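You operate a simulated robot arm through the tools that you are given. There is no shell and no other tool. Be economical: measure what you need, move in short steps, check, and stop when the job is done.

You run a simulated two-armed robot. Do the job below in one go: nothing can be reset, and whatever is moved stays where it is left.

## Task
Pick up the paint bottle from the top of the middle wall-side table with one hand, pass it to the other hand and put it on the top of the back window-side table. Set down upright: paint bottle.
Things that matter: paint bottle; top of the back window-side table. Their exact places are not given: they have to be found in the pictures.

Only the result counts: the job must be done as asked and must still hold three seconds after the hand-in. Knocking over, shifting, dropping, spilling or breaking anything else fails it.

## Robot
Two 7-joint arms with two-finger parallel grippers on one trunk, on a base that drives. Base frame: it is fixed to the floor where the robot stands at the start and does not move with it; the origin is under the middle of the robot, x ahead of it, y to its left, z up; the surface under the hand at the start is at about z = 0.74. Units: m, degrees, N and s.
The left shoulder is at the start at [0.06, 0.189, 1.128], the right one opposite. With the tool pointing down near the work surface each hand reaches from about 0.1 to 0.64 m from the robot's upright axis, wherever it stands, measured 20 degrees to its own side. Places, roughly: top of the back window-side table [1.1, 2, 0.7]. Payload 3.43 kg a hand.
The TCP of each hand is the grasp point between the finger pads, 0.03 m short of the fingertips. In the tool frame z runs along the fingers and y along their closing line. Largest opening 0.094 m; finger width 0.028, thickness 0.01; the body of the gripper, 0.05 by 0.096 m, starts 0.055 m behind the TCP.
Orientation is that of the tool frame in the base frame, as a unit quaternion [x, y, z, w]. With the fingers straight down and closing along the base's y, the tool's x points along the base's -x, its y along +y and its z along -z.

## Interface
- The arms move only by the tool send_rows. It takes "left_steps", "right_steps" or both (then of equal length, played together; a hand with none holds still); each is one flat list of numbers, 7 for each row, row after row: the shift along the tool's x, y, z in units of 500 mm (1.0 is 500 mm), then the turn, a rotation vector about the tool's x, y, z in units of 180 degrees (1.0 is 180 degrees), then the gripper command, from -1 (shut) to 1 (fully open), values between in proportion. In form: [dx, dy, dz, ax, ay, az, gripper, dx, dy, dz, ax, ay, az, gripper, ...]. A call has 1 to 12 rows; each row is the pose to reach, as a shift and turn from the pose commanded when the call began, along the tool's axes at that moment. A call with a number of a shift or a turn outside -1 to 1 is refused whole. Each row takes 0.2 s and may step no farther than 0.05 m and 8.6 degrees from the row before; otherwise, or with a gripper value out of range, the whole call is refused. Where a pose cannot be reached the arm comes as near as it can. A force on the tool above 40 N (or 10 N above the force at the start of the call, whichever is more), or a blocked arm, ends the call early, and 0.2 s more pass. The fingers move at their own pace (about 0.153 m/s each) and stop on an object; they squeeze with about 35 N. The grip force told is the motor's: it shows also when the fingers shut on nothing. Time passes only in rows, and 0.2 s behind the last, so rows that repeat a pose let the fingers close. It gives the time, the measured TCP pose, the force on the tool (base axes), the opening and the grip force at its end, in the units of the frame above (readings bear some noise), with the torque about the TCP (base axes, N m) and any sound that the robot's microphone picked up.
- Cameras (640 x 400 px; columns grow to the right, rows downward): "scene" is now at [0.0095, -0.0157, 1.6673]; the picture's right is [-0.20, -0.98, 0.00], its down [-0.81, 0.17, -0.56] and it looks along [0.54, -0.11, -0.83] (base axes); focal length 257 px, centre (320, 200). "left" rides on the left gripper at [0.076, -0.014, -0.103] in its tool frame; the picture's right is [0.18, 0.98, 0.00], its down [-0.75, 0.14, -0.64] and it looks along [-0.63, 0.12, 0.77] (tool axes); focal length 243 px, centre (320, 200). "right" rides on the right gripper at [0.076, 0.014, -0.103] in its tool frame; the picture's right is [-0.18, 0.98, 0.00], its down [-0.75, -0.14, -0.64] and it looks along [-0.63, -0.12, 0.77] (tool axes); focal length 243 px, centre (320, 200).
- get_image(camera): a new picture of that camera. The clock stands still meanwhile.
- slide_trunk(by): slides the trunk up (or, below 0, down) by that many m; the arms and the scene camera ride with it, the base frame stays. It gives what a move gives, with no picture.
- roll_base(legs): drives the robot by 1 to 6 legs, each [ahead, left, turn to the left] in m, m and degrees, along the robot's own axes; the way and the turn of a leg run together, so that a leg with both is an arc; at most 1.5 m and 180 degrees a leg. The arms and the cameras ride along, it lands a little off, and it stops where it bumps. It gives what a move gives.
- turn_head(pan, tilt): turns the head with the scene camera to pan (to the left, within 86 degrees either way) and tilt (down, from -29 to 69), counted from straight ahead of the robot. It gives what a move gives.
- measure_at(camera, pixels): for up to 12 pixels [column, row] of the newest picture of that camera ("zoom" is the newest enlarged one), the place [x, y, z] in the base frame of the surface seen there, good to about 0.003 m. The clock stands still meanwhile.
- zoom(camera, box): a new picture of the part [left, top, right, bottom] of that camera's present view, enlarged. The clock stands still meanwhile.
- sign_off(): hands the job in; it is judged then, once.

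Work in short steps. Measure before you move; look again where a grasp or a placing could have gone wrong, and mend it. You have 80 turns and 58 pictures in all, those below and enlarged ones among them. Open the grippers and draw the arms clear of the work before you hand the job in, unless the task says otherwise; then end with one line.

The tools are called as name(argument=value, ...) on one line, values as JSON. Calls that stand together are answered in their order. send_rows: Moves the arms, as the interface text tells. Its arguments: {"type":"object","properties":{"left_steps":{"type":"array"},"right_steps":{"type":"array"}},"required":[]} The other tools are called the same way: slide_trunk (by) slides the trunk up or down; roll_base (legs) drives the base; turn_head (pan, tilt) turns the head that bears the scene camera; get_image (camera) takes a picture; measure_at (camera, pixels) gives the place of the surface under pixels of a picture; zoom (camera, box) takes an enlarged picture of a part of a camera's view; sign_off () hands the job in.

At the start:

```text
clock: 0.0
left_ee_pos: [0.4527, 0.1336, 1.0454]
left_tool_rot: [0.0, 1.0, 0.0, 0.0]
left_ft_force: [-0.4, 0.1, 0.5]
left_wrist_torque: [-0.01, 0.0, 0.03]
left_width: 0.094
left_grasp_force: 0.1
right_ee_pos: [0.3195, -0.1423, 0.9882]
right_tool_rot: [0.0, 1.0, 0.0, 0.0]
right_ft_force: [-0.2, -0.2, -0.1]
right_wrist_torque: [0.03, 0.01, 0.0]
right_width: 0.0943
right_grasp_force: 0.0
trunk travel left (down, up): [-0.8, 0.19]
robot x, y, heading: [-0.0012, -0.0001, -0.1]
head pan, tilt: [-11.6, 56.3]
```

scene: 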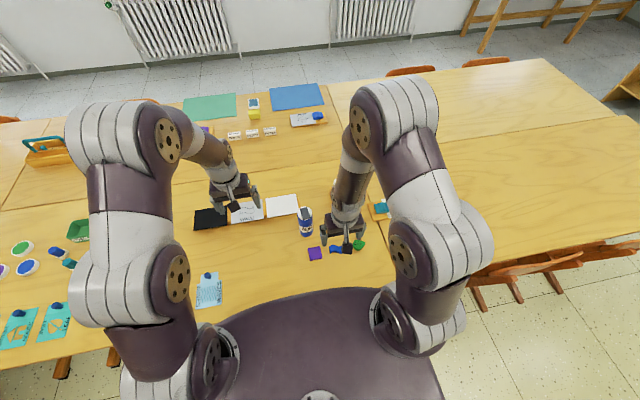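
right: 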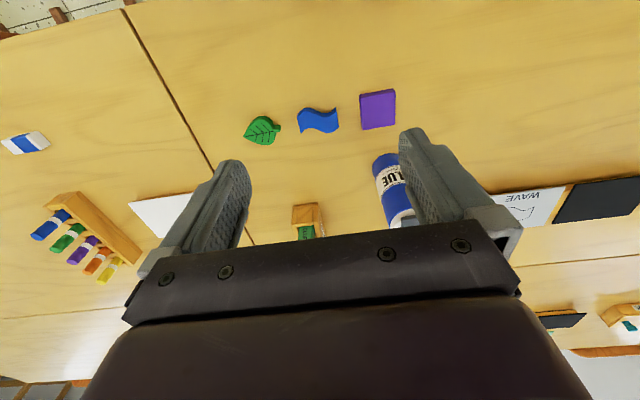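
left: 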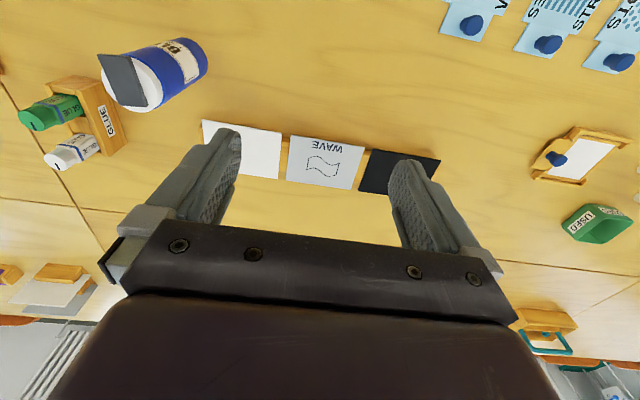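

The scene picture shows a blue-labelled bottle at about (305,222). I zoom in on it and its surroundings.

zoom(camera="scene", box=[180, 90, 400, 270])

measure_at(camera="scene", pixels=[[305, 209], [306, 223], [306, 233], [288, 240], [254, 103], [253, 115], [210, 107], [145, 175], [60, 160], [500, 150], [380, 208], [337, 100]])

turn_head(pan=55, tilt=25)

get_image(camera="scene")

```text
2.22 times, centred on (290, 180) of scene
```

zoom: 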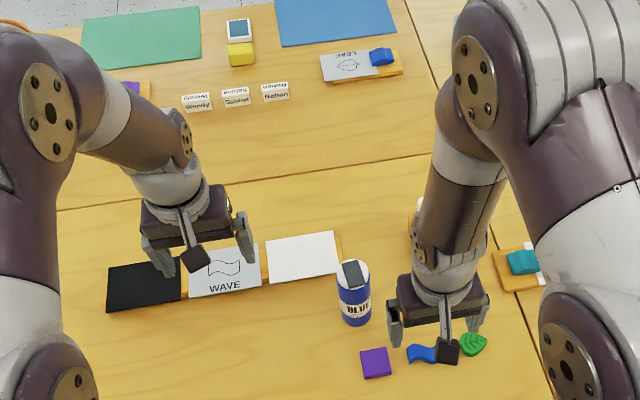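

```text
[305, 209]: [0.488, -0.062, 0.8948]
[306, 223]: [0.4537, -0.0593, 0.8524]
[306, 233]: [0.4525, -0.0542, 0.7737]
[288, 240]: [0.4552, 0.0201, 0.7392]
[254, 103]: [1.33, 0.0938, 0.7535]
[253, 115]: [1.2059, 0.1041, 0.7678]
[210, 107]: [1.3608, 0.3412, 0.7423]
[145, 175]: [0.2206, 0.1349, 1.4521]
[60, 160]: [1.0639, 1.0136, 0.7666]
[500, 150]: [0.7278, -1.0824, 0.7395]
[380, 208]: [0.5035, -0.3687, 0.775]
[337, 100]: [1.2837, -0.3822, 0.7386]
```

```text
clock: 1.4
left_ee_pos: [0.4525, 0.1341, 1.0448]
left_tool_rot: [0.0, 1.0, 0.0, 0.0]
left_ft_force: [0.5, 0.1, -0.1]
left_wrist_torque: [-0.02, 0.02, 0.02]
left_width: 0.094
left_grasp_force: 0.0
right_ee_pos: [0.3185, -0.1429, 0.9889]
right_tool_rot: [0.0, 1.0, 0.001, 0.0]
right_ft_force: [-0.6, 0.2, 0.8]
right_wrist_torque: [0.01, 0.02, 0.0]
right_width: 0.0942
right_grasp_force: 0.0
trunk travel left (down, up): [-0.8, 0.19]
robot x, y, heading: [0.002, -0.0013, -0.1]
head pan, tilt: [55.0, 25.0]
```

```text
53 pictures are left
```

scene: 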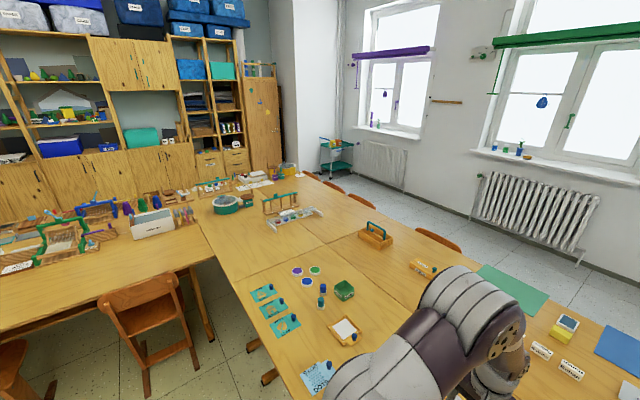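

The tables form two rows; the back window-side table lies toward (320,215) in this picture. I zoom there and measure the seams and free spots.

zoom(camera="scene", box=[190, 150, 450, 312])

measure_at(camera="scene", pixels=[[270, 235], [325, 242], [340, 210], [390, 220], [312, 175], [275, 220], [292, 265], [240, 280], [375, 232], [350, 255], [305, 195], [420, 300]])

```text
2.46 times, centred on (320, 231) of scene
```

zoom: 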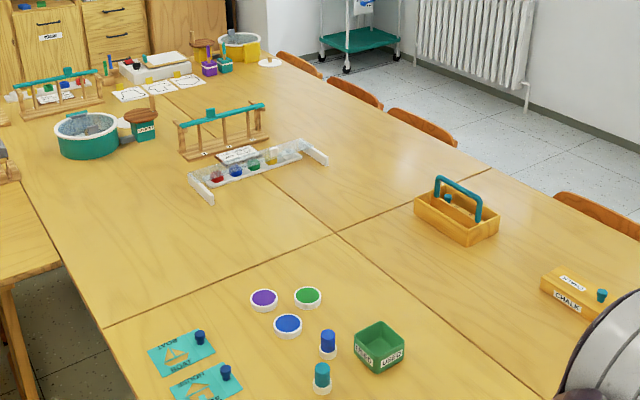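

```text
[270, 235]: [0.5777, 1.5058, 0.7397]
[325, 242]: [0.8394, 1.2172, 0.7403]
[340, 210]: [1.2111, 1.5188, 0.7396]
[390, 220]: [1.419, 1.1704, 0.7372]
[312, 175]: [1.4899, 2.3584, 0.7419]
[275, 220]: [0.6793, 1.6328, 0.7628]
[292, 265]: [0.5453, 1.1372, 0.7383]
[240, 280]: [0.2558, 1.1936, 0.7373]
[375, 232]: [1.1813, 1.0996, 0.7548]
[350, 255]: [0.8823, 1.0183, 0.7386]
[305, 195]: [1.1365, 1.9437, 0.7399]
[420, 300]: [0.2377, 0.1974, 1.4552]
```

The back window-side top runs roughly x 0.83–1.5, y 1.22 upward. I look round for chairs and the ways to get there.

measure_at(camera="scene", pixels=[[150, 310], [185, 275], [205, 230], [165, 260], [250, 325], [220, 320], [440, 240], [385, 205], [360, 197], [335, 185], [440, 190], [215, 265]])

turn_head(pan=-60, tilt=25)

get_image(camera="scene")

turn_head(pan=80, tilt=45)

get_image(camera="scene")

```text
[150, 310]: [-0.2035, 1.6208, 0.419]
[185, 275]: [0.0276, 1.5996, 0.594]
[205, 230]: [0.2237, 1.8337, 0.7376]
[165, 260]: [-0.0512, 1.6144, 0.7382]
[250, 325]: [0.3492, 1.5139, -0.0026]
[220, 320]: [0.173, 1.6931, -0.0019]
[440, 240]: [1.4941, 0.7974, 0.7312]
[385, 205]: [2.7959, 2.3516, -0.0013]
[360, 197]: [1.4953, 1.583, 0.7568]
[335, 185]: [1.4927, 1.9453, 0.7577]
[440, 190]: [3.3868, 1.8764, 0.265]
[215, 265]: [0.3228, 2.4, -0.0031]
```

```text
clock: 3.3
left_ee_pos: [0.4518, 0.1341, 1.0454]
left_tool_rot: [0.0, 1.0, 0.0, 0.0]
left_ft_force: [1.2, -0.7, 0.5]
left_wrist_torque: [-0.01, 0.03, -0.02]
left_width: 0.0938
left_grasp_force: 0.0
right_ee_pos: [0.3199, -0.1424, 0.9873]
right_tool_rot: [-0.001, 1.0, 0.0, 0.001]
right_ft_force: [0.8, 0.3, 0.6]
right_wrist_torque: [0.0, -0.02, 0.0]
right_width: 0.0939
right_grasp_force: 0.0
trunk travel left (down, up): [-0.8, 0.19]
robot x, y, heading: [-0.0017, 0.0005, -0.0]
head pan, tilt: [-60.0, 25.0]
```

```text
51 pictures are left
```

scene: 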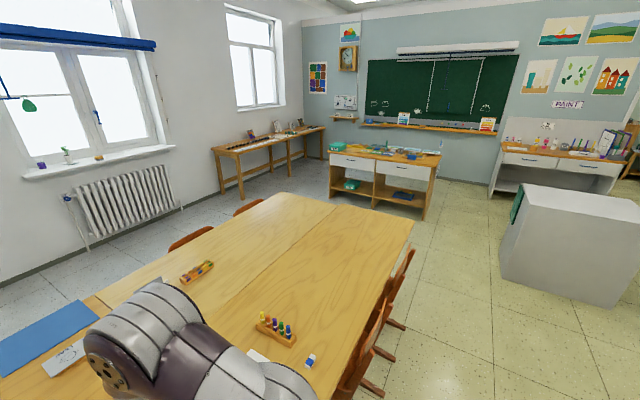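

```text
clock: 5.5
left_ee_pos: [0.4508, 0.1347, 1.0449]
left_tool_rot: [0.0, 1.0, 0.001, 0.0]
left_ft_force: [-0.3, 0.3, -0.3]
left_wrist_torque: [0.02, 0.06, 0.0]
left_width: 0.0942
left_grasp_force: 0.0
right_ee_pos: [0.3185, -0.1422, 0.9884]
right_tool_rot: [0.0, 1.0, 0.0, 0.0]
right_ft_force: [-0.7, 0.0, -1.0]
right_wrist_torque: [0.01, 0.01, -0.01]
right_width: 0.0942
right_grasp_force: 0.0
trunk travel left (down, up): [-0.8, 0.19]
robot x, y, heading: [0.0028, -0.0013, 0.1]
head pan, tilt: [80.0, 45.0]
```

```text
50 pictures are left
```

scene: 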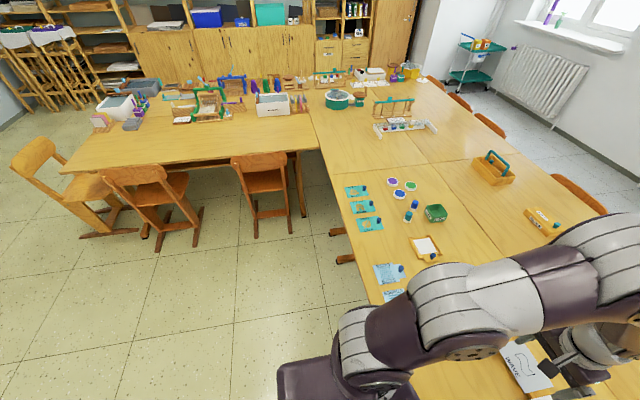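

The window aisle is wide and free, reachable round the front end. I look closely at the bottle with the left-hand camera and measure the table end, chairs, and my own base.

zoom(camera="left", box=[0, 0, 260, 180])

measure_at(camera="zoom", pixels=[[505, 130], [480, 200], [440, 150], [430, 220], [330, 140], [340, 240], [290, 200], [300, 150], [375, 190], [390, 130], [100, 270], [180, 370]])

measure_at(camera="scene", pixels=[[310, 385], [370, 320], [575, 185], [490, 122], [460, 100], [435, 80], [355, 130], [270, 165], [340, 258], [345, 230]])

turn_head(pan=-60, tilt=40)

get_image(camera="scene")

```text
2.22 times, centred on (130, 90) of left
```

zoom: 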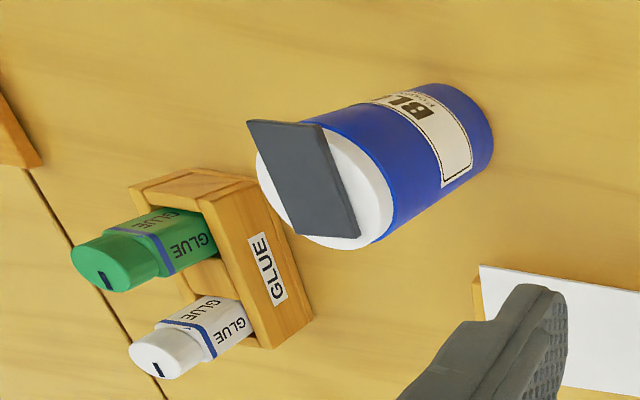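

```text
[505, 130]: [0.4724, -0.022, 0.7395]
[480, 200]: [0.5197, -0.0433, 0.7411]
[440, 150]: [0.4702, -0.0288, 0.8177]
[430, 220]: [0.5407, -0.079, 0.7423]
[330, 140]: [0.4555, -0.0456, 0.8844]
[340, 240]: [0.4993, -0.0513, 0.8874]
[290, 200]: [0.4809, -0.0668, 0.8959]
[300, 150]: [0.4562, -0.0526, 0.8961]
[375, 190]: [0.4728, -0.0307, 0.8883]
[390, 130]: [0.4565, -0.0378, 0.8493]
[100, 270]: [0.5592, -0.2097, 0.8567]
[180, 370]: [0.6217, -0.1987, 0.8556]
```

```text
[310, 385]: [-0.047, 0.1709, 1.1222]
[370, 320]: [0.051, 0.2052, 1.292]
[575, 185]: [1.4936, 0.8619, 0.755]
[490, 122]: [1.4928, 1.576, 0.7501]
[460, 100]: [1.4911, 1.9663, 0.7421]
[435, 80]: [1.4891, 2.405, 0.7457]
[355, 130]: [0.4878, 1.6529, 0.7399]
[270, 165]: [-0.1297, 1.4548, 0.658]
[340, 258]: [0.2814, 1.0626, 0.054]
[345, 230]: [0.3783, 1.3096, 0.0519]
```

```text
clock: 7.8
left_ee_pos: [0.4515, 0.1349, 1.0453]
left_tool_rot: [-0.001, 1.0, 0.0, 0.0]
left_ft_force: [0.3, 0.3, 0.1]
left_wrist_torque: [-0.01, 0.01, 0.04]
left_width: 0.0939
left_grasp_force: 0.1
right_ee_pos: [0.3189, -0.1407, 0.9881]
right_tool_rot: [0.001, 1.0, 0.0, 0.0]
right_ft_force: [0.5, -1.0, -0.8]
right_wrist_torque: [0.02, 0.01, 0.0]
right_width: 0.0938
right_grasp_force: 0.1
trunk travel left (down, up): [-0.8, 0.19]
robot x, y, heading: [0.0008, 0.002, 0.1]
head pan, tilt: [-60.0, 40.0]
```

```text
48 pictures are left
```

scene: 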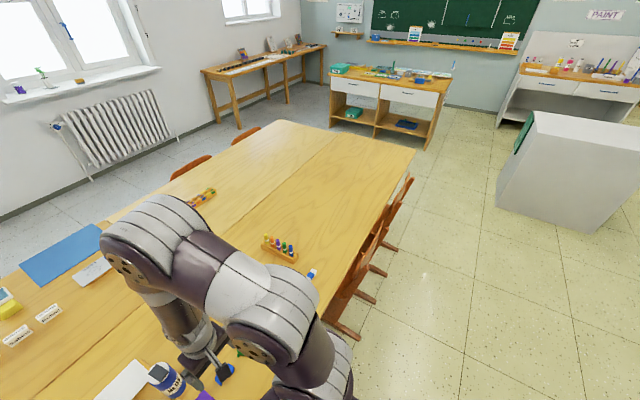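

Bottle: body top z≈0.888, cap slab to 0.896, radius ≈0.031, axis about (0.482,-0.062). I bring the right hand above it with open fingers and move the left hand aside.

send_rows(right_steps=[-0.065, 0.032, 0, 0, 0, 0, 1, -0.13, 0.064, 0, 0, 0, 0, 1, -0.195, 0.096, 0, 0, 0, 0, 1, -0.26, 0.128, 0, 0, 0, 0, 1, -0.326, 0.16, 0, 0, 0, 0, 1, -0.326, 0.16, 0, 0, 0, 0, 1], left_steps=[0, 0.05, 0, 0, 0, 0, 1, 0, 0.1, 0, 0, 0, 0, 1, 0, 0.15, 0, 0, 0, 0, 1, 0, 0.2, 0, 0, 0, 0, 1, 0, 0.24, 0, 0, 0, 0, 1, 0, 0.24, 0, 0, 0, 0, 1])

get_image(camera="right")

turn_head(pan=0, tilt=55)

get_image(camera="scene")

```text
clock: 9.2
left_ee_pos: [0.4524, 0.2529, 1.0472]
left_tool_rot: [-0.001, 1.0, 0.0, 0.0]
left_ft_force: [-0.2, -0.1, 0.0]
left_wrist_torque: [0.0, -0.04, 0.0]
left_width: 0.0941
left_grasp_force: 0.1
right_ee_pos: [0.4831, -0.0609, 0.9883]
right_tool_rot: [0.0, 1.0, 0.0, 0.0]
right_ft_force: [-0.9, -0.5, -0.2]
right_wrist_torque: [0.03, 0.02, 0.0]
right_width: 0.0943
right_grasp_force: 0.0
trunk travel left (down, up): [-0.8, 0.19]
robot x, y, heading: [0.0012, -0.0003, 0.3]
head pan, tilt: [-60.0, 40.0]
```

```text
47 pictures are left
```

right: 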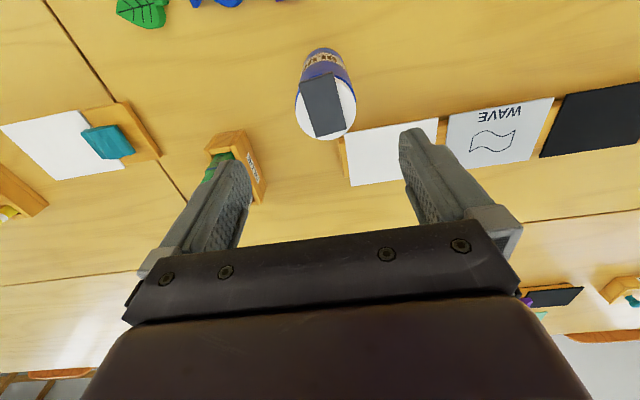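

```text
clock: 10.5
left_ee_pos: [0.4517, 0.2537, 1.0452]
left_tool_rot: [0.0, 1.0, 0.0, -0.001]
left_ft_force: [-0.2, -0.3, 0.0]
left_wrist_torque: [-0.03, -0.01, -0.03]
left_width: 0.0941
left_grasp_force: 0.1
right_ee_pos: [0.4826, -0.0611, 0.9869]
right_tool_rot: [0.0, 1.0, 0.0, 0.0]
right_ft_force: [0.8, -0.1, 0.6]
right_wrist_torque: [-0.05, 0.0, 0.01]
right_width: 0.0939
right_grasp_force: 0.0
trunk travel left (down, up): [-0.8, 0.19]
robot x, y, heading: [-0.0016, 0.0008, 0.2]
head pan, tilt: [0.0, 55.0]
```

```text
46 pictures are left
```

scene: 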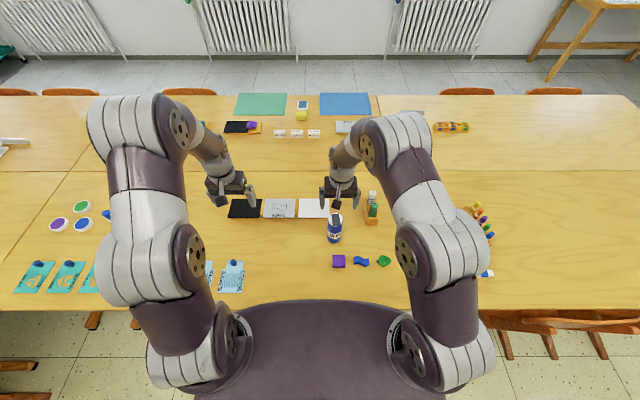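

The right camera shows the lid centred near (325,110); I measure lid rim points to fix the bottle axis.

measure_at(camera="right", pixels=[[297, 108], [353, 106], [325, 138], [304, 128], [349, 125], [322, 90], [325, 105], [330, 130], [304, 85], [345, 85]])

measure_at(camera="scene", pixels=[[328, 230], [341, 230], [335, 228], [335, 218], [335, 240]])

```text
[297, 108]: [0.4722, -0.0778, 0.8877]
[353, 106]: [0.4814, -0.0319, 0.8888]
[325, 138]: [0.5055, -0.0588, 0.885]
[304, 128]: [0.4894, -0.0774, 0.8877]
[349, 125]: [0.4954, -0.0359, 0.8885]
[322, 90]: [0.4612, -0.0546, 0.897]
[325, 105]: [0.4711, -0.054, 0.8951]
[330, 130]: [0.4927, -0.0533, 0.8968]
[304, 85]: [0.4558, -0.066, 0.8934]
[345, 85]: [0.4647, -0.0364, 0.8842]
```

```text
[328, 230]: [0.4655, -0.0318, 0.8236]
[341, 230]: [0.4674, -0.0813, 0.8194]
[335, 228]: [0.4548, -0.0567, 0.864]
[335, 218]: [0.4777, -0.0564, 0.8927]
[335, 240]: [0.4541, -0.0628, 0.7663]
```

Axis is about (0.480,-0.056), radius 0.025. I descend to TCP z≈0.862 and close.

send_rows(right_steps=[0.005, 0.01, 0.08, 0, 0, 0, 1, 0.005, 0.01, 0.16, 0, 0, 0, 1, 0.005, 0.01, 0.22, 0, 0, 0, 1, 0.005, 0.01, 0.25, 0, 0, 0, 1, 0.005, 0.01, 0.25, 0, 0, 0, 1, 0.005, 0.01, 0.25, 0, 0, 0, -1, 0.005, 0.01, 0.25, 0, 0, 0, -1, 0.005, 0.01, 0.25, 0, 0, 0, -1])

get_image(camera="right")

```text
clock: 12.3
left_ee_pos: [0.4516, 0.2541, 1.0445]
left_tool_rot: [0.0, 1.0, 0.001, 0.0]
left_ft_force: [0.0, 0.3, 0.6]
left_wrist_torque: [0.0, -0.01, -0.03]
left_width: 0.0939
left_grasp_force: 0.0
right_ee_pos: [0.4805, -0.0562, 0.8629]
right_tool_rot: [0.001, 1.0, 0.0, 0.0]
right_ft_force: [-1.1, 1.5, 0.1]
right_wrist_torque: [0.03, 0.05, -0.02]
right_width: 0.0534
right_grasp_force: 35.0
trunk travel left (down, up): [-0.8, 0.19]
robot x, y, heading: [-0.0012, -0.0007, -0.1]
head pan, tilt: [0.0, 55.0]
```

```text
45 pictures are left
```

right: 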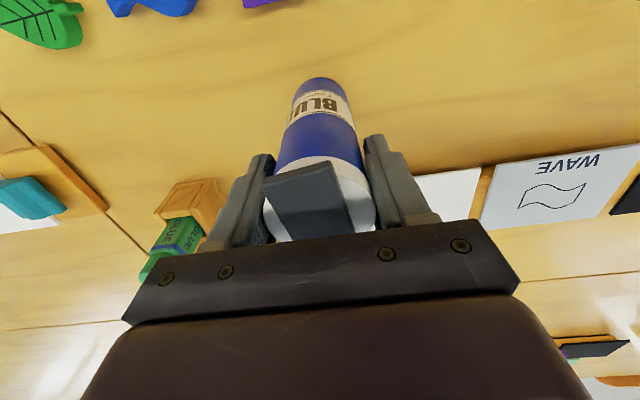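

Gripped at width 0.053, 35 N. I lift 0.2 m, then draw back slightly to (0.43,-0.03).

send_rows(right_steps=[0, 0, -0.04, 0, 0, 0, -1, 0, 0, -0.11, 0, 0, 0, -1, 0, 0, -0.19, 0, 0, 0, -1, 0, 0, -0.27, 0, 0, 0, -1, 0, 0, -0.35, 0, 0, 0, -1, 0, 0, -0.4, 0, 0, 0, -1, 0.05, 0.03, -0.4, 0, 0, 0, -1, 0.1, 0.05, -0.4, 0, 0, 0, -1, 0.1, 0.05, -0.4, 0, 0, 0, -1])

get_image(camera="scene")

```text
clock: 14.3
left_ee_pos: [0.4533, 0.2543, 1.0451]
left_tool_rot: [0.0, 1.0, 0.0, -0.001]
left_ft_force: [0.0, 0.2, 0.0]
left_wrist_torque: [-0.02, 0.02, 0.02]
left_width: 0.0942
left_grasp_force: 0.0
right_ee_pos: [0.4304, -0.0322, 1.0635]
right_tool_rot: [0.001, 1.0, 0.0, -0.002]
right_ft_force: [-0.2, -0.5, -3.5]
right_wrist_torque: [0.0, 0.02, 0.01]
right_width: 0.0533
right_grasp_force: 34.9
trunk travel left (down, up): [-0.8, 0.19]
robot x, y, heading: [0.0, -0.0016, 0.0]
head pan, tilt: [0.0, 55.0]
```

```text
44 pictures are left
```

scene: 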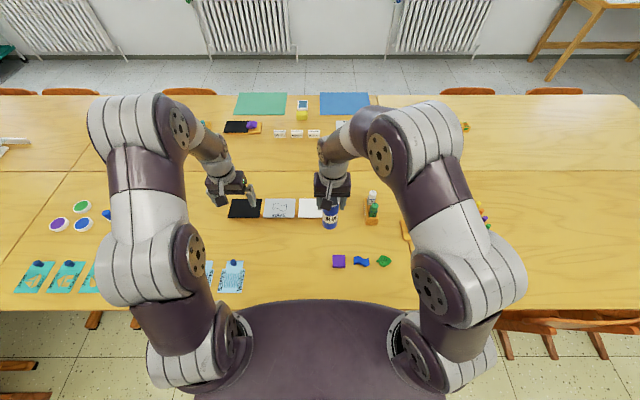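

The bottle hangs in the right hand at (0.430,-0.032). I move it 0.05 ahead for room, and bring the left hand to a 45°-tilted, yawed pre-grasp pose 0.20 m behind the lower bottle body.

send_rows(right_steps=[-0.03, 0, 0, 0, 0, 0, -1, -0.06, 0, 0, 0, 0, 0, -1, -0.1, 0, 0, 0, 0, 0, -1, -0.1, 0, 0, 0, 0, 0, -1, -0.1, 0, 0, 0, 0, 0, -1, -0.1, 0, 0, 0, 0, 0, -1, -0.1, 0, 0, 0, 0, 0, -1, -0.1, 0, 0, 0, 0, 0, -1, -0.1, 0, 0, 0, 0, 0, -1, -0.1, 0, 0, 0, 0, 0, -1, -0.1, 0, 0, 0, 0, 0, -1], left_steps=[0.0088, -0.0328, -0.0162, 0.01307, -0.02263, 0.03154, 1, 0.0176, -0.0656, -0.0324, 0.02614, -0.04526, 0.06308, 1, 0.0264, -0.0984, -0.0486, 0.03921, -0.06789, 0.09462, 1, 0.0352, -0.1312, -0.0648, 0.05228, -0.09052, 0.12616, 1, 0.044, -0.164, -0.081, 0.06535, -0.11315, 0.1577, 1, 0.0528, -0.1968, -0.0972, 0.07842, -0.13578, 0.18924, 1, 0.0616, -0.2296, -0.1134, 0.09149, -0.15841, 0.22078, 1, 0.0704, -0.2624, -0.1296, 0.10456, -0.18104, 0.25232, 1, 0.0792, -0.2952, -0.1458, 0.11763, -0.20367, 0.28386, 1, 0.088, -0.328, -0.162, 0.1307, -0.2263, 0.3154, 1, 0.088, -0.328, -0.162, 0.1307, -0.2263, 0.3154, 1])

get_image(camera="left")

get_image(camera="scene")

```text
clock: 16.7
left_ee_pos: [0.4075, 0.0917, 1.125]
left_tool_rot: [0.462, 0.799, -0.192, 0.332]
left_ft_force: [-1.2, -0.5, -0.5]
left_wrist_torque: [0.0, 0.01, 0.03]
left_width: 0.0939
left_grasp_force: 0.1
right_ee_pos: [0.4807, -0.0317, 1.064]
right_tool_rot: [0.0, 1.0, 0.0, 0.0]
right_ft_force: [-0.2, -0.4, -4.1]
right_wrist_torque: [-0.04, 0.02, 0.0]
right_width: 0.0533
right_grasp_force: 35.5
trunk travel left (down, up): [-0.8, 0.19]
robot x, y, heading: [-0.0012, -0.0023, 0.1]
head pan, tilt: [0.0, 55.0]
```

```text
43 pictures are left
```

left: 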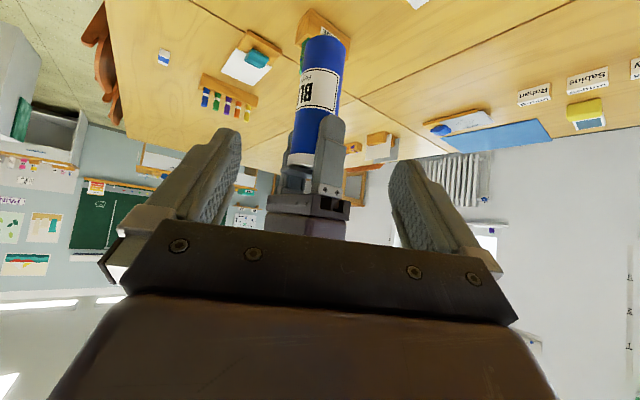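

```text
42 pictures are left
```

scene: 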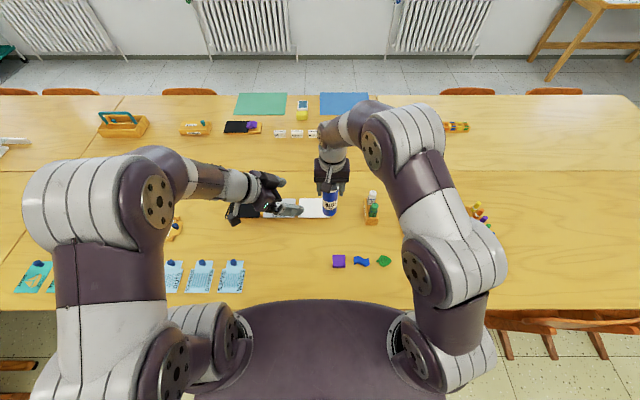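

The left hand is in place; advancing 0.20 m along its tool axis should centre the fingers on the lower body at (0.478,-0.031,0.984). I advance with fingers open, then look.

send_rows(left_steps=[0, 0, 0.06, 0, 0, 0, 1, 0, 0, 0.12, 0, 0, 0, 1, 0, 0, 0.18, 0, 0, 0, 1, 0, 0, 0.24, 0, 0, 0, 1, 0, 0, 0.3, 0, 0, 0, 1, 0, 0, 0.36, 0, 0, 0, 1, 0, 0, 0.4, 0, 0, 0, 1, 0, 0, 0.4, 0, 0, 0, 1])

get_image(camera="left")

zoom(camera="scene", box=[220, 120, 420, 245])

```text
clock: 18.0
left_ee_pos: [0.4652, -0.0075, 1.0124]
left_tool_rot: [0.46, 0.801, -0.191, 0.331]
left_ft_force: [-0.8, 1.8, -0.6]
left_wrist_torque: [-0.15, -0.12, 0.0]
left_width: 0.0939
left_grasp_force: 0.0
right_ee_pos: [0.4829, -0.0369, 1.0621]
right_tool_rot: [0.003, 1.0, -0.002, 0.001]
right_ft_force: [1.6, -1.7, -3.9]
right_wrist_torque: [0.1, 0.03, -0.02]
right_width: 0.0533
right_grasp_force: 34.9
trunk travel left (down, up): [-0.8, 0.19]
robot x, y, heading: [-0.0007, -0.0037, 0.1]
head pan, tilt: [0.0, 55.0]
stopped in row 6 (right hand): the force on the tool passed its limit at 70 N (the readings are from after the stop); the commanded pose is now the measured one
```

```text
41 pictures are left
```

left: 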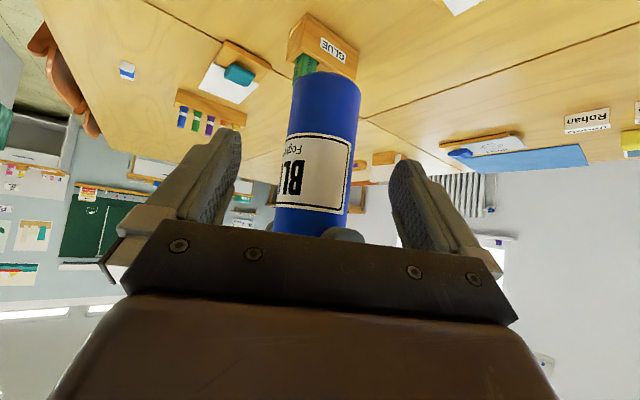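

```text
3.20 times, centred on (320, 182) of scene
```

zoom: 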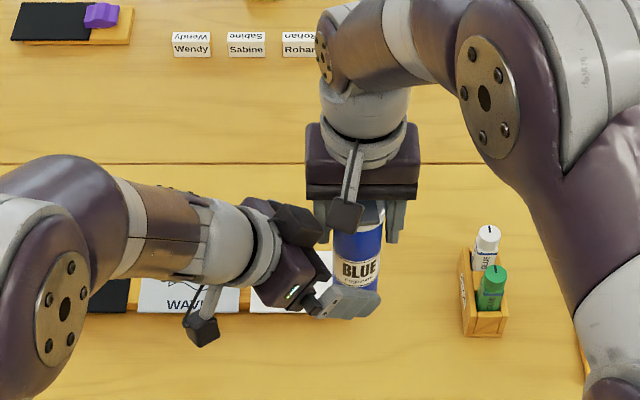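

The left palm's upper edge met the right hand's finger (70 N stop) – 45° is too steep with that finger in the way. I back the left hand off, and yaw the right hand 60° so that its fingers lie across the approach.

send_rows(left_steps=[0, 0, -0.06, 0, 0, 0, 1, 0, 0, -0.12, 0, 0, 0, 1, 0, 0, -0.18, 0, 0, 0, 1, 0, 0, -0.24, 0, 0, 0, 1, 0, 0, -0.3, 0, 0, 0, 1, 0, 0, -0.34, 0, 0, 0, 1])

send_rows(right_steps=[0, 0, 0, 0, 0, 0.042, -1, 0, 0, 0, 0, 0, 0.084, -1, 0, 0, 0, 0, 0, 0.126, -1, 0, 0, 0, 0, 0, 0.168, -1, 0, 0, 0, 0, 0, 0.21, -1, 0, 0, 0, 0, 0, 0.252, -1, 0, 0, 0, 0, 0, 0.294, -1, 0, 0, 0, 0, 0, 0.333, -1, 0, 0, 0, 0, 0, 0.333, -1], left_steps=[0, 0, 0, 0, -0.02, 0, 1, 0, 0, 0, 0, -0.04, 0, 1, 0, 0, 0, 0, -0.06, 0, 1, 0, 0, 0, 0, -0.083, 0, 1, 0, 0, 0, 0, -0.083, 0, 1, 0, 0, 0, 0, -0.083, 0, 1, 0, 0, 0, 0, -0.083, 0, 1, 0, 0, 0, 0, -0.083, 0, 1, 0, 0, 0, 0, -0.083, 0, 1])

get_image(camera="left")

zoom(camera="scene", box=[220, 120, 420, 245])

```text
clock: 19.4
left_ee_pos: [0.4045, 0.0968, 1.1327]
left_tool_rot: [0.462, 0.8, -0.191, 0.331]
left_ft_force: [-0.1, 0.0, -0.3]
left_wrist_torque: [-0.01, 0.0, -0.04]
left_width: 0.0939
left_grasp_force: 0.0
right_ee_pos: [0.4825, -0.0346, 1.0621]
right_tool_rot: [0.002, 1.0, -0.003, 0.002]
right_ft_force: [0.6, 0.4, -3.3]
right_wrist_torque: [-0.02, -0.03, -0.01]
right_width: 0.0533
right_grasp_force: 35.0
trunk travel left (down, up): [-0.8, 0.19]
robot x, y, heading: [0.0015, 0.0003, 0.1]
head pan, tilt: [0.0, 55.0]
```

```text
clock: 21.4
left_ee_pos: [0.4035, 0.0965, 1.1336]
left_tool_rot: [0.437, 0.758, -0.242, 0.419]
left_ft_force: [0.0, 0.6, -0.2]
left_wrist_torque: [0.02, 0.02, 0.0]
left_width: 0.0943
left_grasp_force: 0.0
right_ee_pos: [0.4823, -0.0364, 1.063]
right_tool_rot: [0.501, 0.865, -0.002, 0.003]
right_ft_force: [-0.1, -0.5, 0.1]
right_wrist_torque: [-0.01, 0.0, 0.0]
right_width: 0.0001
right_grasp_force: 33.0
trunk travel left (down, up): [-0.8, 0.19]
robot x, y, heading: [-0.0021, -0.0006, 0.2]
head pan, tilt: [0.0, 55.0]
```

```text
39 pictures are left
```

left: 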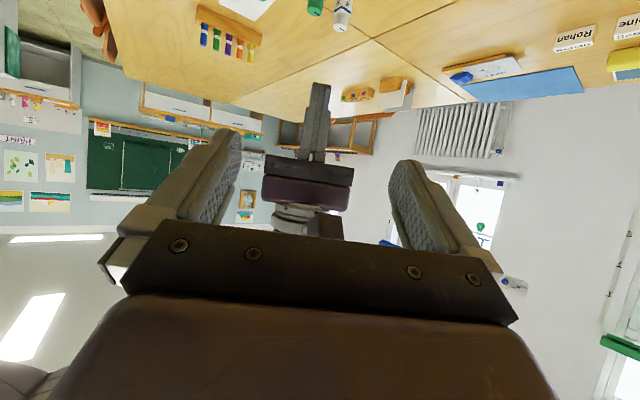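

```text
3.20 times, centred on (320, 182) of scene
```

zoom: 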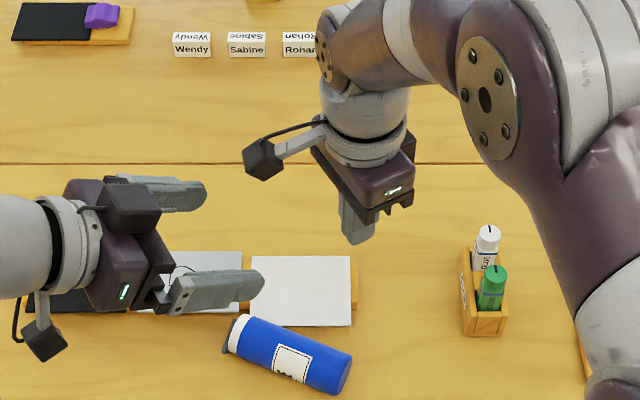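

The bottle slipped from the right hand and now lies on the table at zoom (290,355), cap to the left. I measure it and take a wider look to check nothing else moved.

measure_at(camera="zoom", pixels=[[240, 330], [290, 350], [335, 370], [262, 322], [335, 350], [250, 352], [320, 388], [228, 325], [300, 265], [345, 375], [270, 325], [300, 340]])

get_image(camera="scene")

get_image(camera="right")

```text
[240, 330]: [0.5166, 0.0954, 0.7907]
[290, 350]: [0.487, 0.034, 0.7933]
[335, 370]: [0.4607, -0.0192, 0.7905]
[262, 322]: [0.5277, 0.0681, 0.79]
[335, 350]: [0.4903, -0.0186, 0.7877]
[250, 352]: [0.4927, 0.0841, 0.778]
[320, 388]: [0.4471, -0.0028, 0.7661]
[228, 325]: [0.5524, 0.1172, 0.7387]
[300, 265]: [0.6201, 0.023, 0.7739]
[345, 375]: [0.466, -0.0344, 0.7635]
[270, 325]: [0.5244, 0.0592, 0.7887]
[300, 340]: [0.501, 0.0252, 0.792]
```

```text
37 pictures are left
```

scene: 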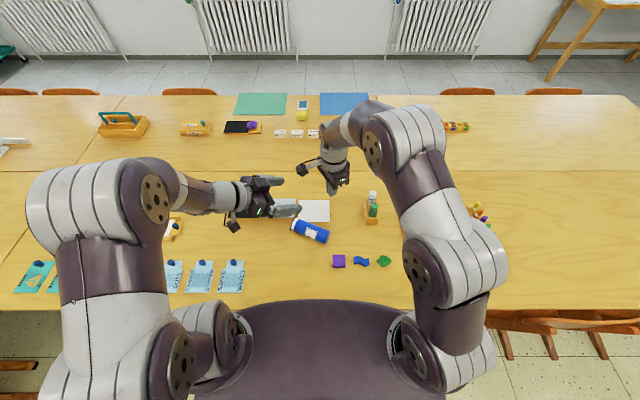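

```text
36 pictures are left
```

right: 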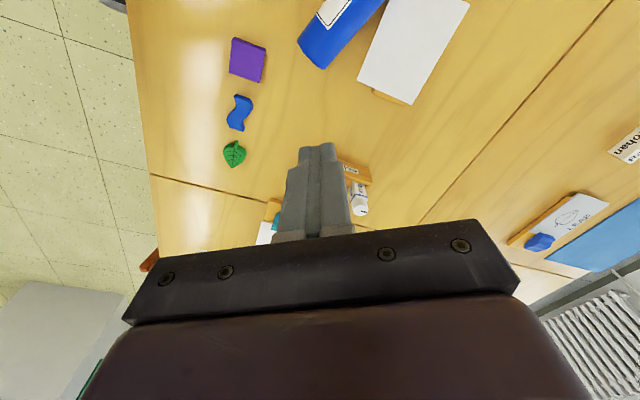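

Other things look unmoved. The bottle lies with axis ≈(0.42,0.91), bottom end near (0.463,-0.038). New plan: right hand grips it across near its bottom, turns it upright in the air (fingers pointing left), and the left hand takes the top from above. First I restore the left hand to pointing down, out of the way, and begin turning the right one.

send_rows(left_steps=[0.0237, 0.0198, -0.0274, -0.01739, 0.03012, -0.03012, 1, 0.0474, 0.0396, -0.0548, -0.03478, 0.06024, -0.06024, 1, 0.0711, 0.0594, -0.0822, -0.05217, 0.09036, -0.09036, 1, 0.0948, 0.0792, -0.1096, -0.06956, 0.12048, -0.12048, 1, 0.1185, 0.099, -0.137, -0.08695, 0.1506, -0.1506, 1, 0.1422, 0.1188, -0.1644, -0.10434, 0.18072, -0.18072, 1, 0.1659, 0.1386, -0.1918, -0.12173, 0.21084, -0.21084, 1, 0.1896, 0.1584, -0.2192, -0.13912, 0.24096, -0.24096, 1, 0.2133, 0.1782, -0.2466, -0.15651, 0.27108, -0.27108, 1, 0.237, 0.198, -0.274, -0.1739, 0.3012, -0.3012, 1], right_steps=[0, 0, 0, 0, 0, -0.04, 1, 0, 0, 0, 0, 0, -0.08, 1, 0, 0, 0, 0, 0, -0.12, 1, 0, 0, 0, 0, 0, -0.16, 1, 0, 0, 0, 0, 0, -0.2, 1, 0, 0, 0, 0, 0, -0.24, 1, 0, 0, 0, 0, 0, -0.28, 1, 0, 0, 0, 0, 0, -0.32, 1, 0.034, 0.02, 0, 0, 0, -0.34, 1, 0.068, 0.039, 0, 0, 0, -0.35, 1])

send_rows(right_steps=[0, 0, 0, 0, 0, -0.04, 1, 0, 0, 0, 0, 0, -0.08, 1, 0, 0, 0, 0, 0, -0.12, 1, 0, 0, 0, 0, 0, -0.16, 1, 0, 0, 0, 0, 0, -0.2, 1, 0, 0, 0, 0, 0, -0.24, 1, 0, 0, 0, 0, 0, -0.28, 1, 0, 0, 0, 0, 0, -0.32, 1, 0, 0, 0, 0, 0, -0.345, 1, 0, 0, 0, 0, 0, -0.345, 1])

get_image(camera="right")

get_image(camera="scene")

```text
clock: 23.6
left_ee_pos: [0.401, 0.3026, 1.0976]
left_tool_rot: [-0.001, 1.0, -0.001, -0.002]
left_ft_force: [1.3, 0.6, -0.7]
left_wrist_torque: [-0.01, -0.02, 0.0]
left_width: 0.0939
left_grasp_force: 0.1
right_ee_pos: [0.4823, 0.0043, 1.062]
right_tool_rot: [-0.026, 1.0, -0.003, 0.001]
right_ft_force: [0.2, -0.2, -0.6]
right_wrist_torque: [-0.01, 0.01, 0.01]
right_width: 0.0941
right_grasp_force: 0.0
trunk travel left (down, up): [-0.8, 0.19]
robot x, y, heading: [-0.0014, -0.0023, 0.0]
head pan, tilt: [0.0, 55.0]
```

```text
clock: 25.8
left_ee_pos: [0.4023, 0.3007, 1.0989]
left_tool_rot: [-0.001, 1.0, -0.001, 0.0]
left_ft_force: [0.5, -0.3, -0.2]
left_wrist_torque: [0.02, 0.02, -0.02]
left_width: 0.0938
left_grasp_force: 0.0
right_ee_pos: [0.4815, 0.0028, 1.0627]
right_tool_rot: [-0.537, 0.844, -0.003, 0.0]
right_ft_force: [0.6, 0.0, -0.2]
right_wrist_torque: [-0.03, -0.01, -0.02]
right_width: 0.0939
right_grasp_force: 0.1
trunk travel left (down, up): [-0.8, 0.19]
robot x, y, heading: [-0.0019, 0.0011, 0.0]
head pan, tilt: [0.0, 55.0]
```

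```text
35 pictures are left
```

right: 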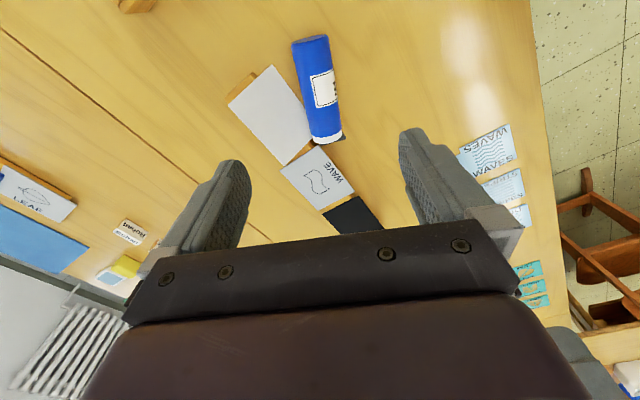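

```text
34 pictures are left
```

scene: 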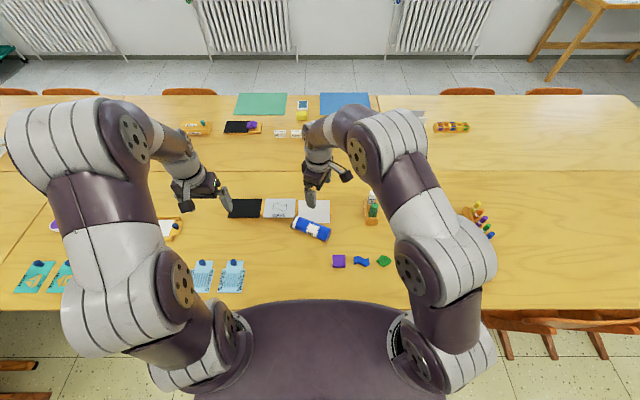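

The right camera now shows the whole bottle, cap end near the WAVE card at (335,140). I zoom and measure its outline.

zoom(camera="right", box=[220, 20, 400, 240])

measure_at(camera="right", pixels=[[310, 40], [296, 60], [332, 55], [301, 95], [338, 90], [319, 75], [324, 110], [309, 130], [343, 125], [328, 138], [315, 50], [300, 130]])

```text
1.82 times, centred on (310, 130) of right
```

zoom: 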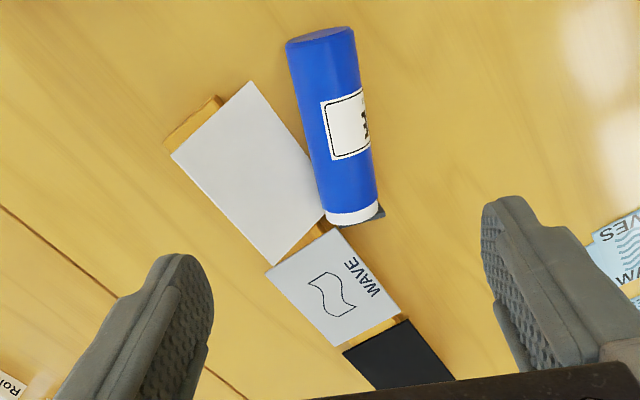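

```text
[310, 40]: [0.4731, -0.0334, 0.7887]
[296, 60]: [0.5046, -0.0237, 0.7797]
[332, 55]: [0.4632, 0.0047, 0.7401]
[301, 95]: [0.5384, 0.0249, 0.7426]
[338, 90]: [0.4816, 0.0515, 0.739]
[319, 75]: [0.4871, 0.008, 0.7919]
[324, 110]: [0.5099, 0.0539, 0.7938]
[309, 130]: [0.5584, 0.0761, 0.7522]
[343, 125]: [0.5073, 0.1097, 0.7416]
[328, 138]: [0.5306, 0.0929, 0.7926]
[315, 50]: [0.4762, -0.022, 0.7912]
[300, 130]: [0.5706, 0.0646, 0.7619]
```

Axis ridge runs (0.476,-0.022)→(0.531,0.093). I check the card board's nearest corner against where the far finger must go.

measure_at(camera="zoom", pixels=[[218, 97], [250, 84], [225, 110], [270, 110], [300, 150], [318, 195], [168, 140], [262, 75], [285, 90], [330, 222], [380, 212]])

```text
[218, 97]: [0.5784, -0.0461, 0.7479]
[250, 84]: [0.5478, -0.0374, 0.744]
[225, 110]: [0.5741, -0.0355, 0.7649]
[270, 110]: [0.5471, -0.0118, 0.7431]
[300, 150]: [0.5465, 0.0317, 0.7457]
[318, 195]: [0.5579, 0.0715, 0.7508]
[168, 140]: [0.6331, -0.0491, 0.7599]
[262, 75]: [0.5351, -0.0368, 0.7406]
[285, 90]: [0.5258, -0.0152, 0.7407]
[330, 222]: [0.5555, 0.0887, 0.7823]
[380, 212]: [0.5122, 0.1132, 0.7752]
```

Card edge is at x≈0.546; with opening ≈0.072 and a grip 36 mm from the bottle's bottom, the far finger stays below x≈0.535. I descend to z=0.775 and close.

send_rows(right_steps=[0.007, -0.0075, 0.09, 0, 0, 0, 0.53, 0.007, -0.0075, 0.18, 0, 0, 0, 0.53, 0.007, -0.0075, 0.27, 0, 0, 0, 0.53, 0.007, -0.0075, 0.36, 0, 0, 0, 0.53, 0.007, -0.0075, 0.44, 0, 0, 0, 0.53, 0.007, -0.0075, 0.5, 0, 0, 0, 0.53, 0.007, -0.0075, 0.54, 0, 0, 0, 0.53, 0.007, -0.0075, 0.575, 0, 0, 0, 0.53, 0.007, -0.0075, 0.575, 0, 0, 0, 0.53, 0.007, -0.0075, 0.575, 0, 0, 0, -1, 0.007, -0.0075, 0.575, 0, 0, 0, -1, 0.007, -0.0075, 0.575, 0, 0, 0, -1])

get_image(camera="right")

```text
clock: 28.4
left_ee_pos: [0.4009, 0.301, 1.098]
left_tool_rot: [-0.001, 1.0, 0.0, 0.0]
left_ft_force: [-0.2, -0.9, 0.5]
left_wrist_torque: [0.01, -0.03, -0.03]
left_width: 0.0939
left_grasp_force: 0.0
right_ee_pos: [0.4849, -0.0026, 0.775]
right_tool_rot: [-0.537, 0.844, -0.003, 0.0]
right_ft_force: [0.7, 0.8, 1.4]
right_wrist_torque: [0.06, -0.04, -0.11]
right_width: 0.0569
right_grasp_force: 34.7
trunk travel left (down, up): [-0.8, 0.19]
robot x, y, heading: [-0.0016, -0.0009, -0.0]
head pan, tilt: [0.0, 55.0]
```

```text
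32 pictures are left
```

right: 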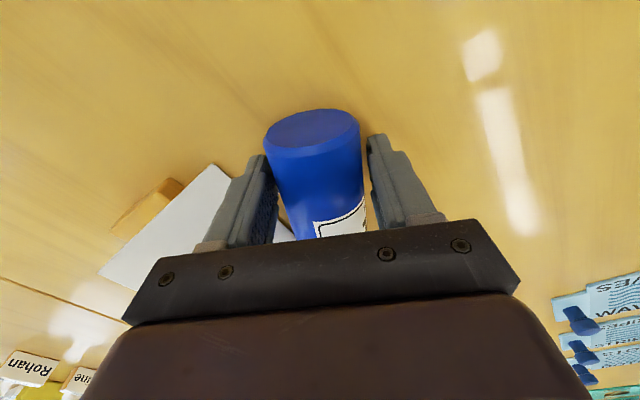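

Width 0.057 at 35 N: held, slightly skewed. I lift 0.05 m and recheck the grip before going on.

send_rows(right_steps=[0, 0, 0, 0, 0, 0, -1, 0, 0, 0, 0, 0, 0, -1, 0, 0, -0.03, 0, 0, 0, -1, 0, 0, -0.07, 0, 0, 0, -1, 0, 0, -0.1, 0, 0, 0, -1, 0, 0, -0.1, 0, 0, 0, -1])

get_image(camera="right")

zoom(camera="scene", box=[220, 140, 420, 265])

```text
clock: 29.8
left_ee_pos: [0.4015, 0.3013, 1.0988]
left_tool_rot: [-0.001, 1.0, 0.001, -0.001]
left_ft_force: [-0.4, -0.2, -0.5]
left_wrist_torque: [-0.03, -0.01, -0.03]
left_width: 0.0941
left_grasp_force: 0.0
right_ee_pos: [0.4831, -0.0025, 0.8249]
right_tool_rot: [-0.537, 0.843, -0.003, 0.0]
right_ft_force: [0.0, -0.1, -3.3]
right_wrist_torque: [-0.14, 0.11, 0.04]
right_width: 0.0558
right_grasp_force: 35.1
trunk travel left (down, up): [-0.8, 0.19]
robot x, y, heading: [0.0, -0.0023, 0.2]
head pan, tilt: [0.0, 55.0]
```

```text
31 pictures are left
```

right: 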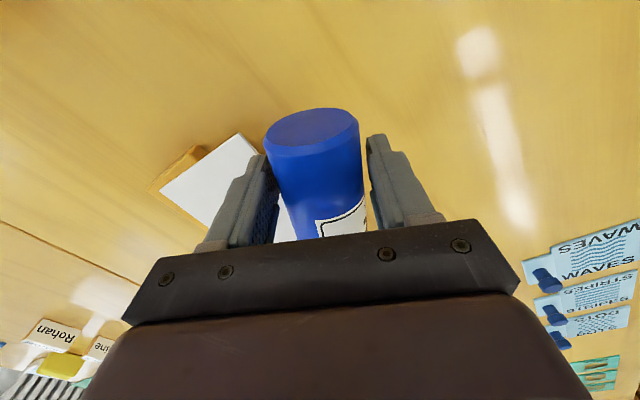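

```text
3.20 times, centred on (320, 202) of scene
```

zoom: 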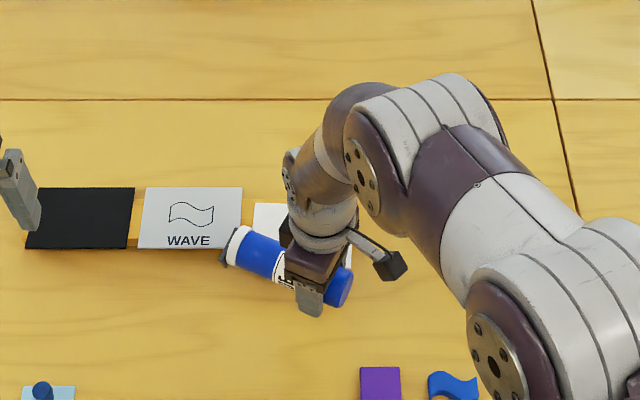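

Held (width 0.056, 3.3 N weight). Now I raise to z≈0.95 while turning the right hand 90° about its closing axis, so the cap comes up and the fingers point left.

send_rows(right_steps=[0.003, -0.0045, -0.05, 0, 0, 0, -1, 0.006, -0.009, -0.1, 0, -0.045, 0, -1, 0.009, -0.0135, -0.14, 0, -0.09, 0, -1, 0.012, -0.018, -0.17, 0, -0.135, 0, -1, 0.015, -0.0225, -0.19, 0, -0.18, 0, -1, 0.018, -0.027, -0.21, 0, -0.225, 0, -1, 0.021, -0.0315, -0.22, 0, -0.27, 0, -1, 0.024, -0.036, -0.23, 0, -0.315, 0, -1, 0.027, -0.0405, -0.24, 0, -0.36, 0, -1, 0.03, -0.045, -0.25, 0, -0.405, 0, -1, 0.033, -0.0495, -0.25, 0, -0.45, 0, -1, 0.035, -0.054, -0.25, 0, -0.495, 0, -1])

get_image(camera="scene")

get_image(camera="left")

```text
clock: 32.4
left_ee_pos: [0.4015, 0.3009, 1.0986]
left_tool_rot: [0.0, 1.0, 0.0, 0.001]
left_ft_force: [-0.5, 0.0, -0.1]
left_wrist_torque: [-0.02, -0.01, 0.0]
left_width: 0.0941
left_grasp_force: 0.0
right_ee_pos: [0.5481, 0.0644, 0.9641]
right_tool_rot: [-0.406, 0.669, 0.315, 0.537]
right_ft_force: [-0.4, -0.8, -4.0]
right_wrist_torque: [-0.04, 0.04, 0.01]
right_width: 0.0526
right_grasp_force: 35.1
right hand out of reach, approached as far as the arm can: row 10, 11, 12
trunk travel left (down, up): [-0.8, 0.19]
robot x, y, heading: [0.0015, -0.0004, -0.1]
head pan, tilt: [0.0, 55.0]
```

```text
29 pictures are left
```

scene: 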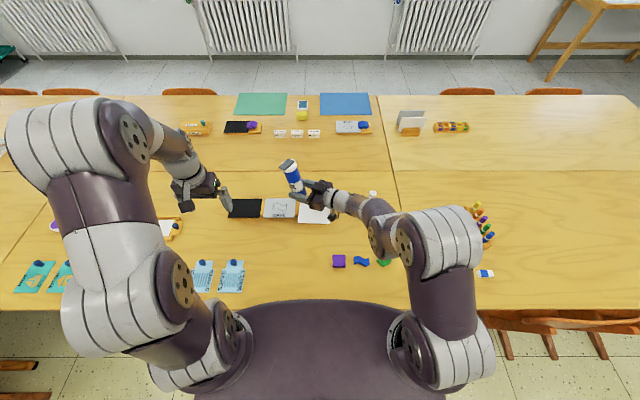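

```text
28 pictures are left
```

left: 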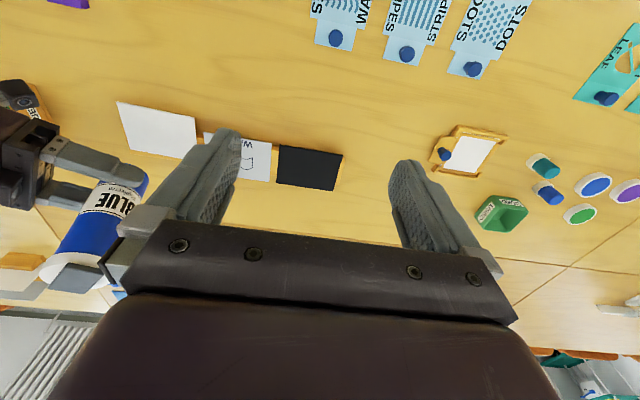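

The right arm stopped about 13° short of upright, with the bottle at (0.548,0.064,0.964) and a firm grip (0.0526). I'll match that tilt with the left hand; measuring the bottle's true axis now.

zoom(camera="scene", box=[240, 130, 370, 230])

measure_at(camera="left", pixels=[[143, 182], [120, 190], [112, 205], [100, 230], [75, 245], [60, 260], [50, 275], [75, 275], [90, 275]])

```text
4.00 times, centred on (305, 180) of scene
```

zoom: 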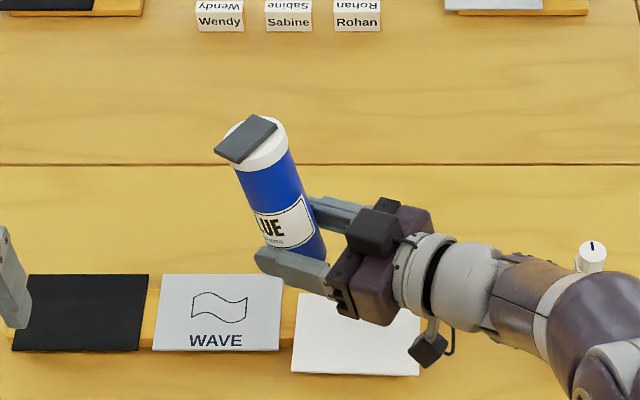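

```text
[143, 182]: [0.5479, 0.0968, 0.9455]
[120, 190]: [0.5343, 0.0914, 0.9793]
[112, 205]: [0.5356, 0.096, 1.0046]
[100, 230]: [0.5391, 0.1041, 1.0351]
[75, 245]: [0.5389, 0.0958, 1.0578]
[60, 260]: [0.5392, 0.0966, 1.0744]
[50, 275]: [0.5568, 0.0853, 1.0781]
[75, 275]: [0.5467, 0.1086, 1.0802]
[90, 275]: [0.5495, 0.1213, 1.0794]
```

I measure lid rim and body points in this enlarged view to get axis and tilt.

measure_at(camera="zoom", pixels=[[228, 163], [240, 168], [262, 166], [282, 150], [287, 138], [282, 124], [247, 138], [262, 185], [268, 210], [280, 235], [297, 200], [312, 235]])

```text
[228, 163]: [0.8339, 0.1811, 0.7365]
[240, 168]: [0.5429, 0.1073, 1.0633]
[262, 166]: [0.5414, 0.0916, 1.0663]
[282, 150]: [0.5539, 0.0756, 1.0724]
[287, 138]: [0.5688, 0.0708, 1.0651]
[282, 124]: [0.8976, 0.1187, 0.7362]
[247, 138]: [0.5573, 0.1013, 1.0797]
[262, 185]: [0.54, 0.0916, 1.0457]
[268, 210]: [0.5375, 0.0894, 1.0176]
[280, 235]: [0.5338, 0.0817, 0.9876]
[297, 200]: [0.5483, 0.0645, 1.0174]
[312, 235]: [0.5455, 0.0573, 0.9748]
```

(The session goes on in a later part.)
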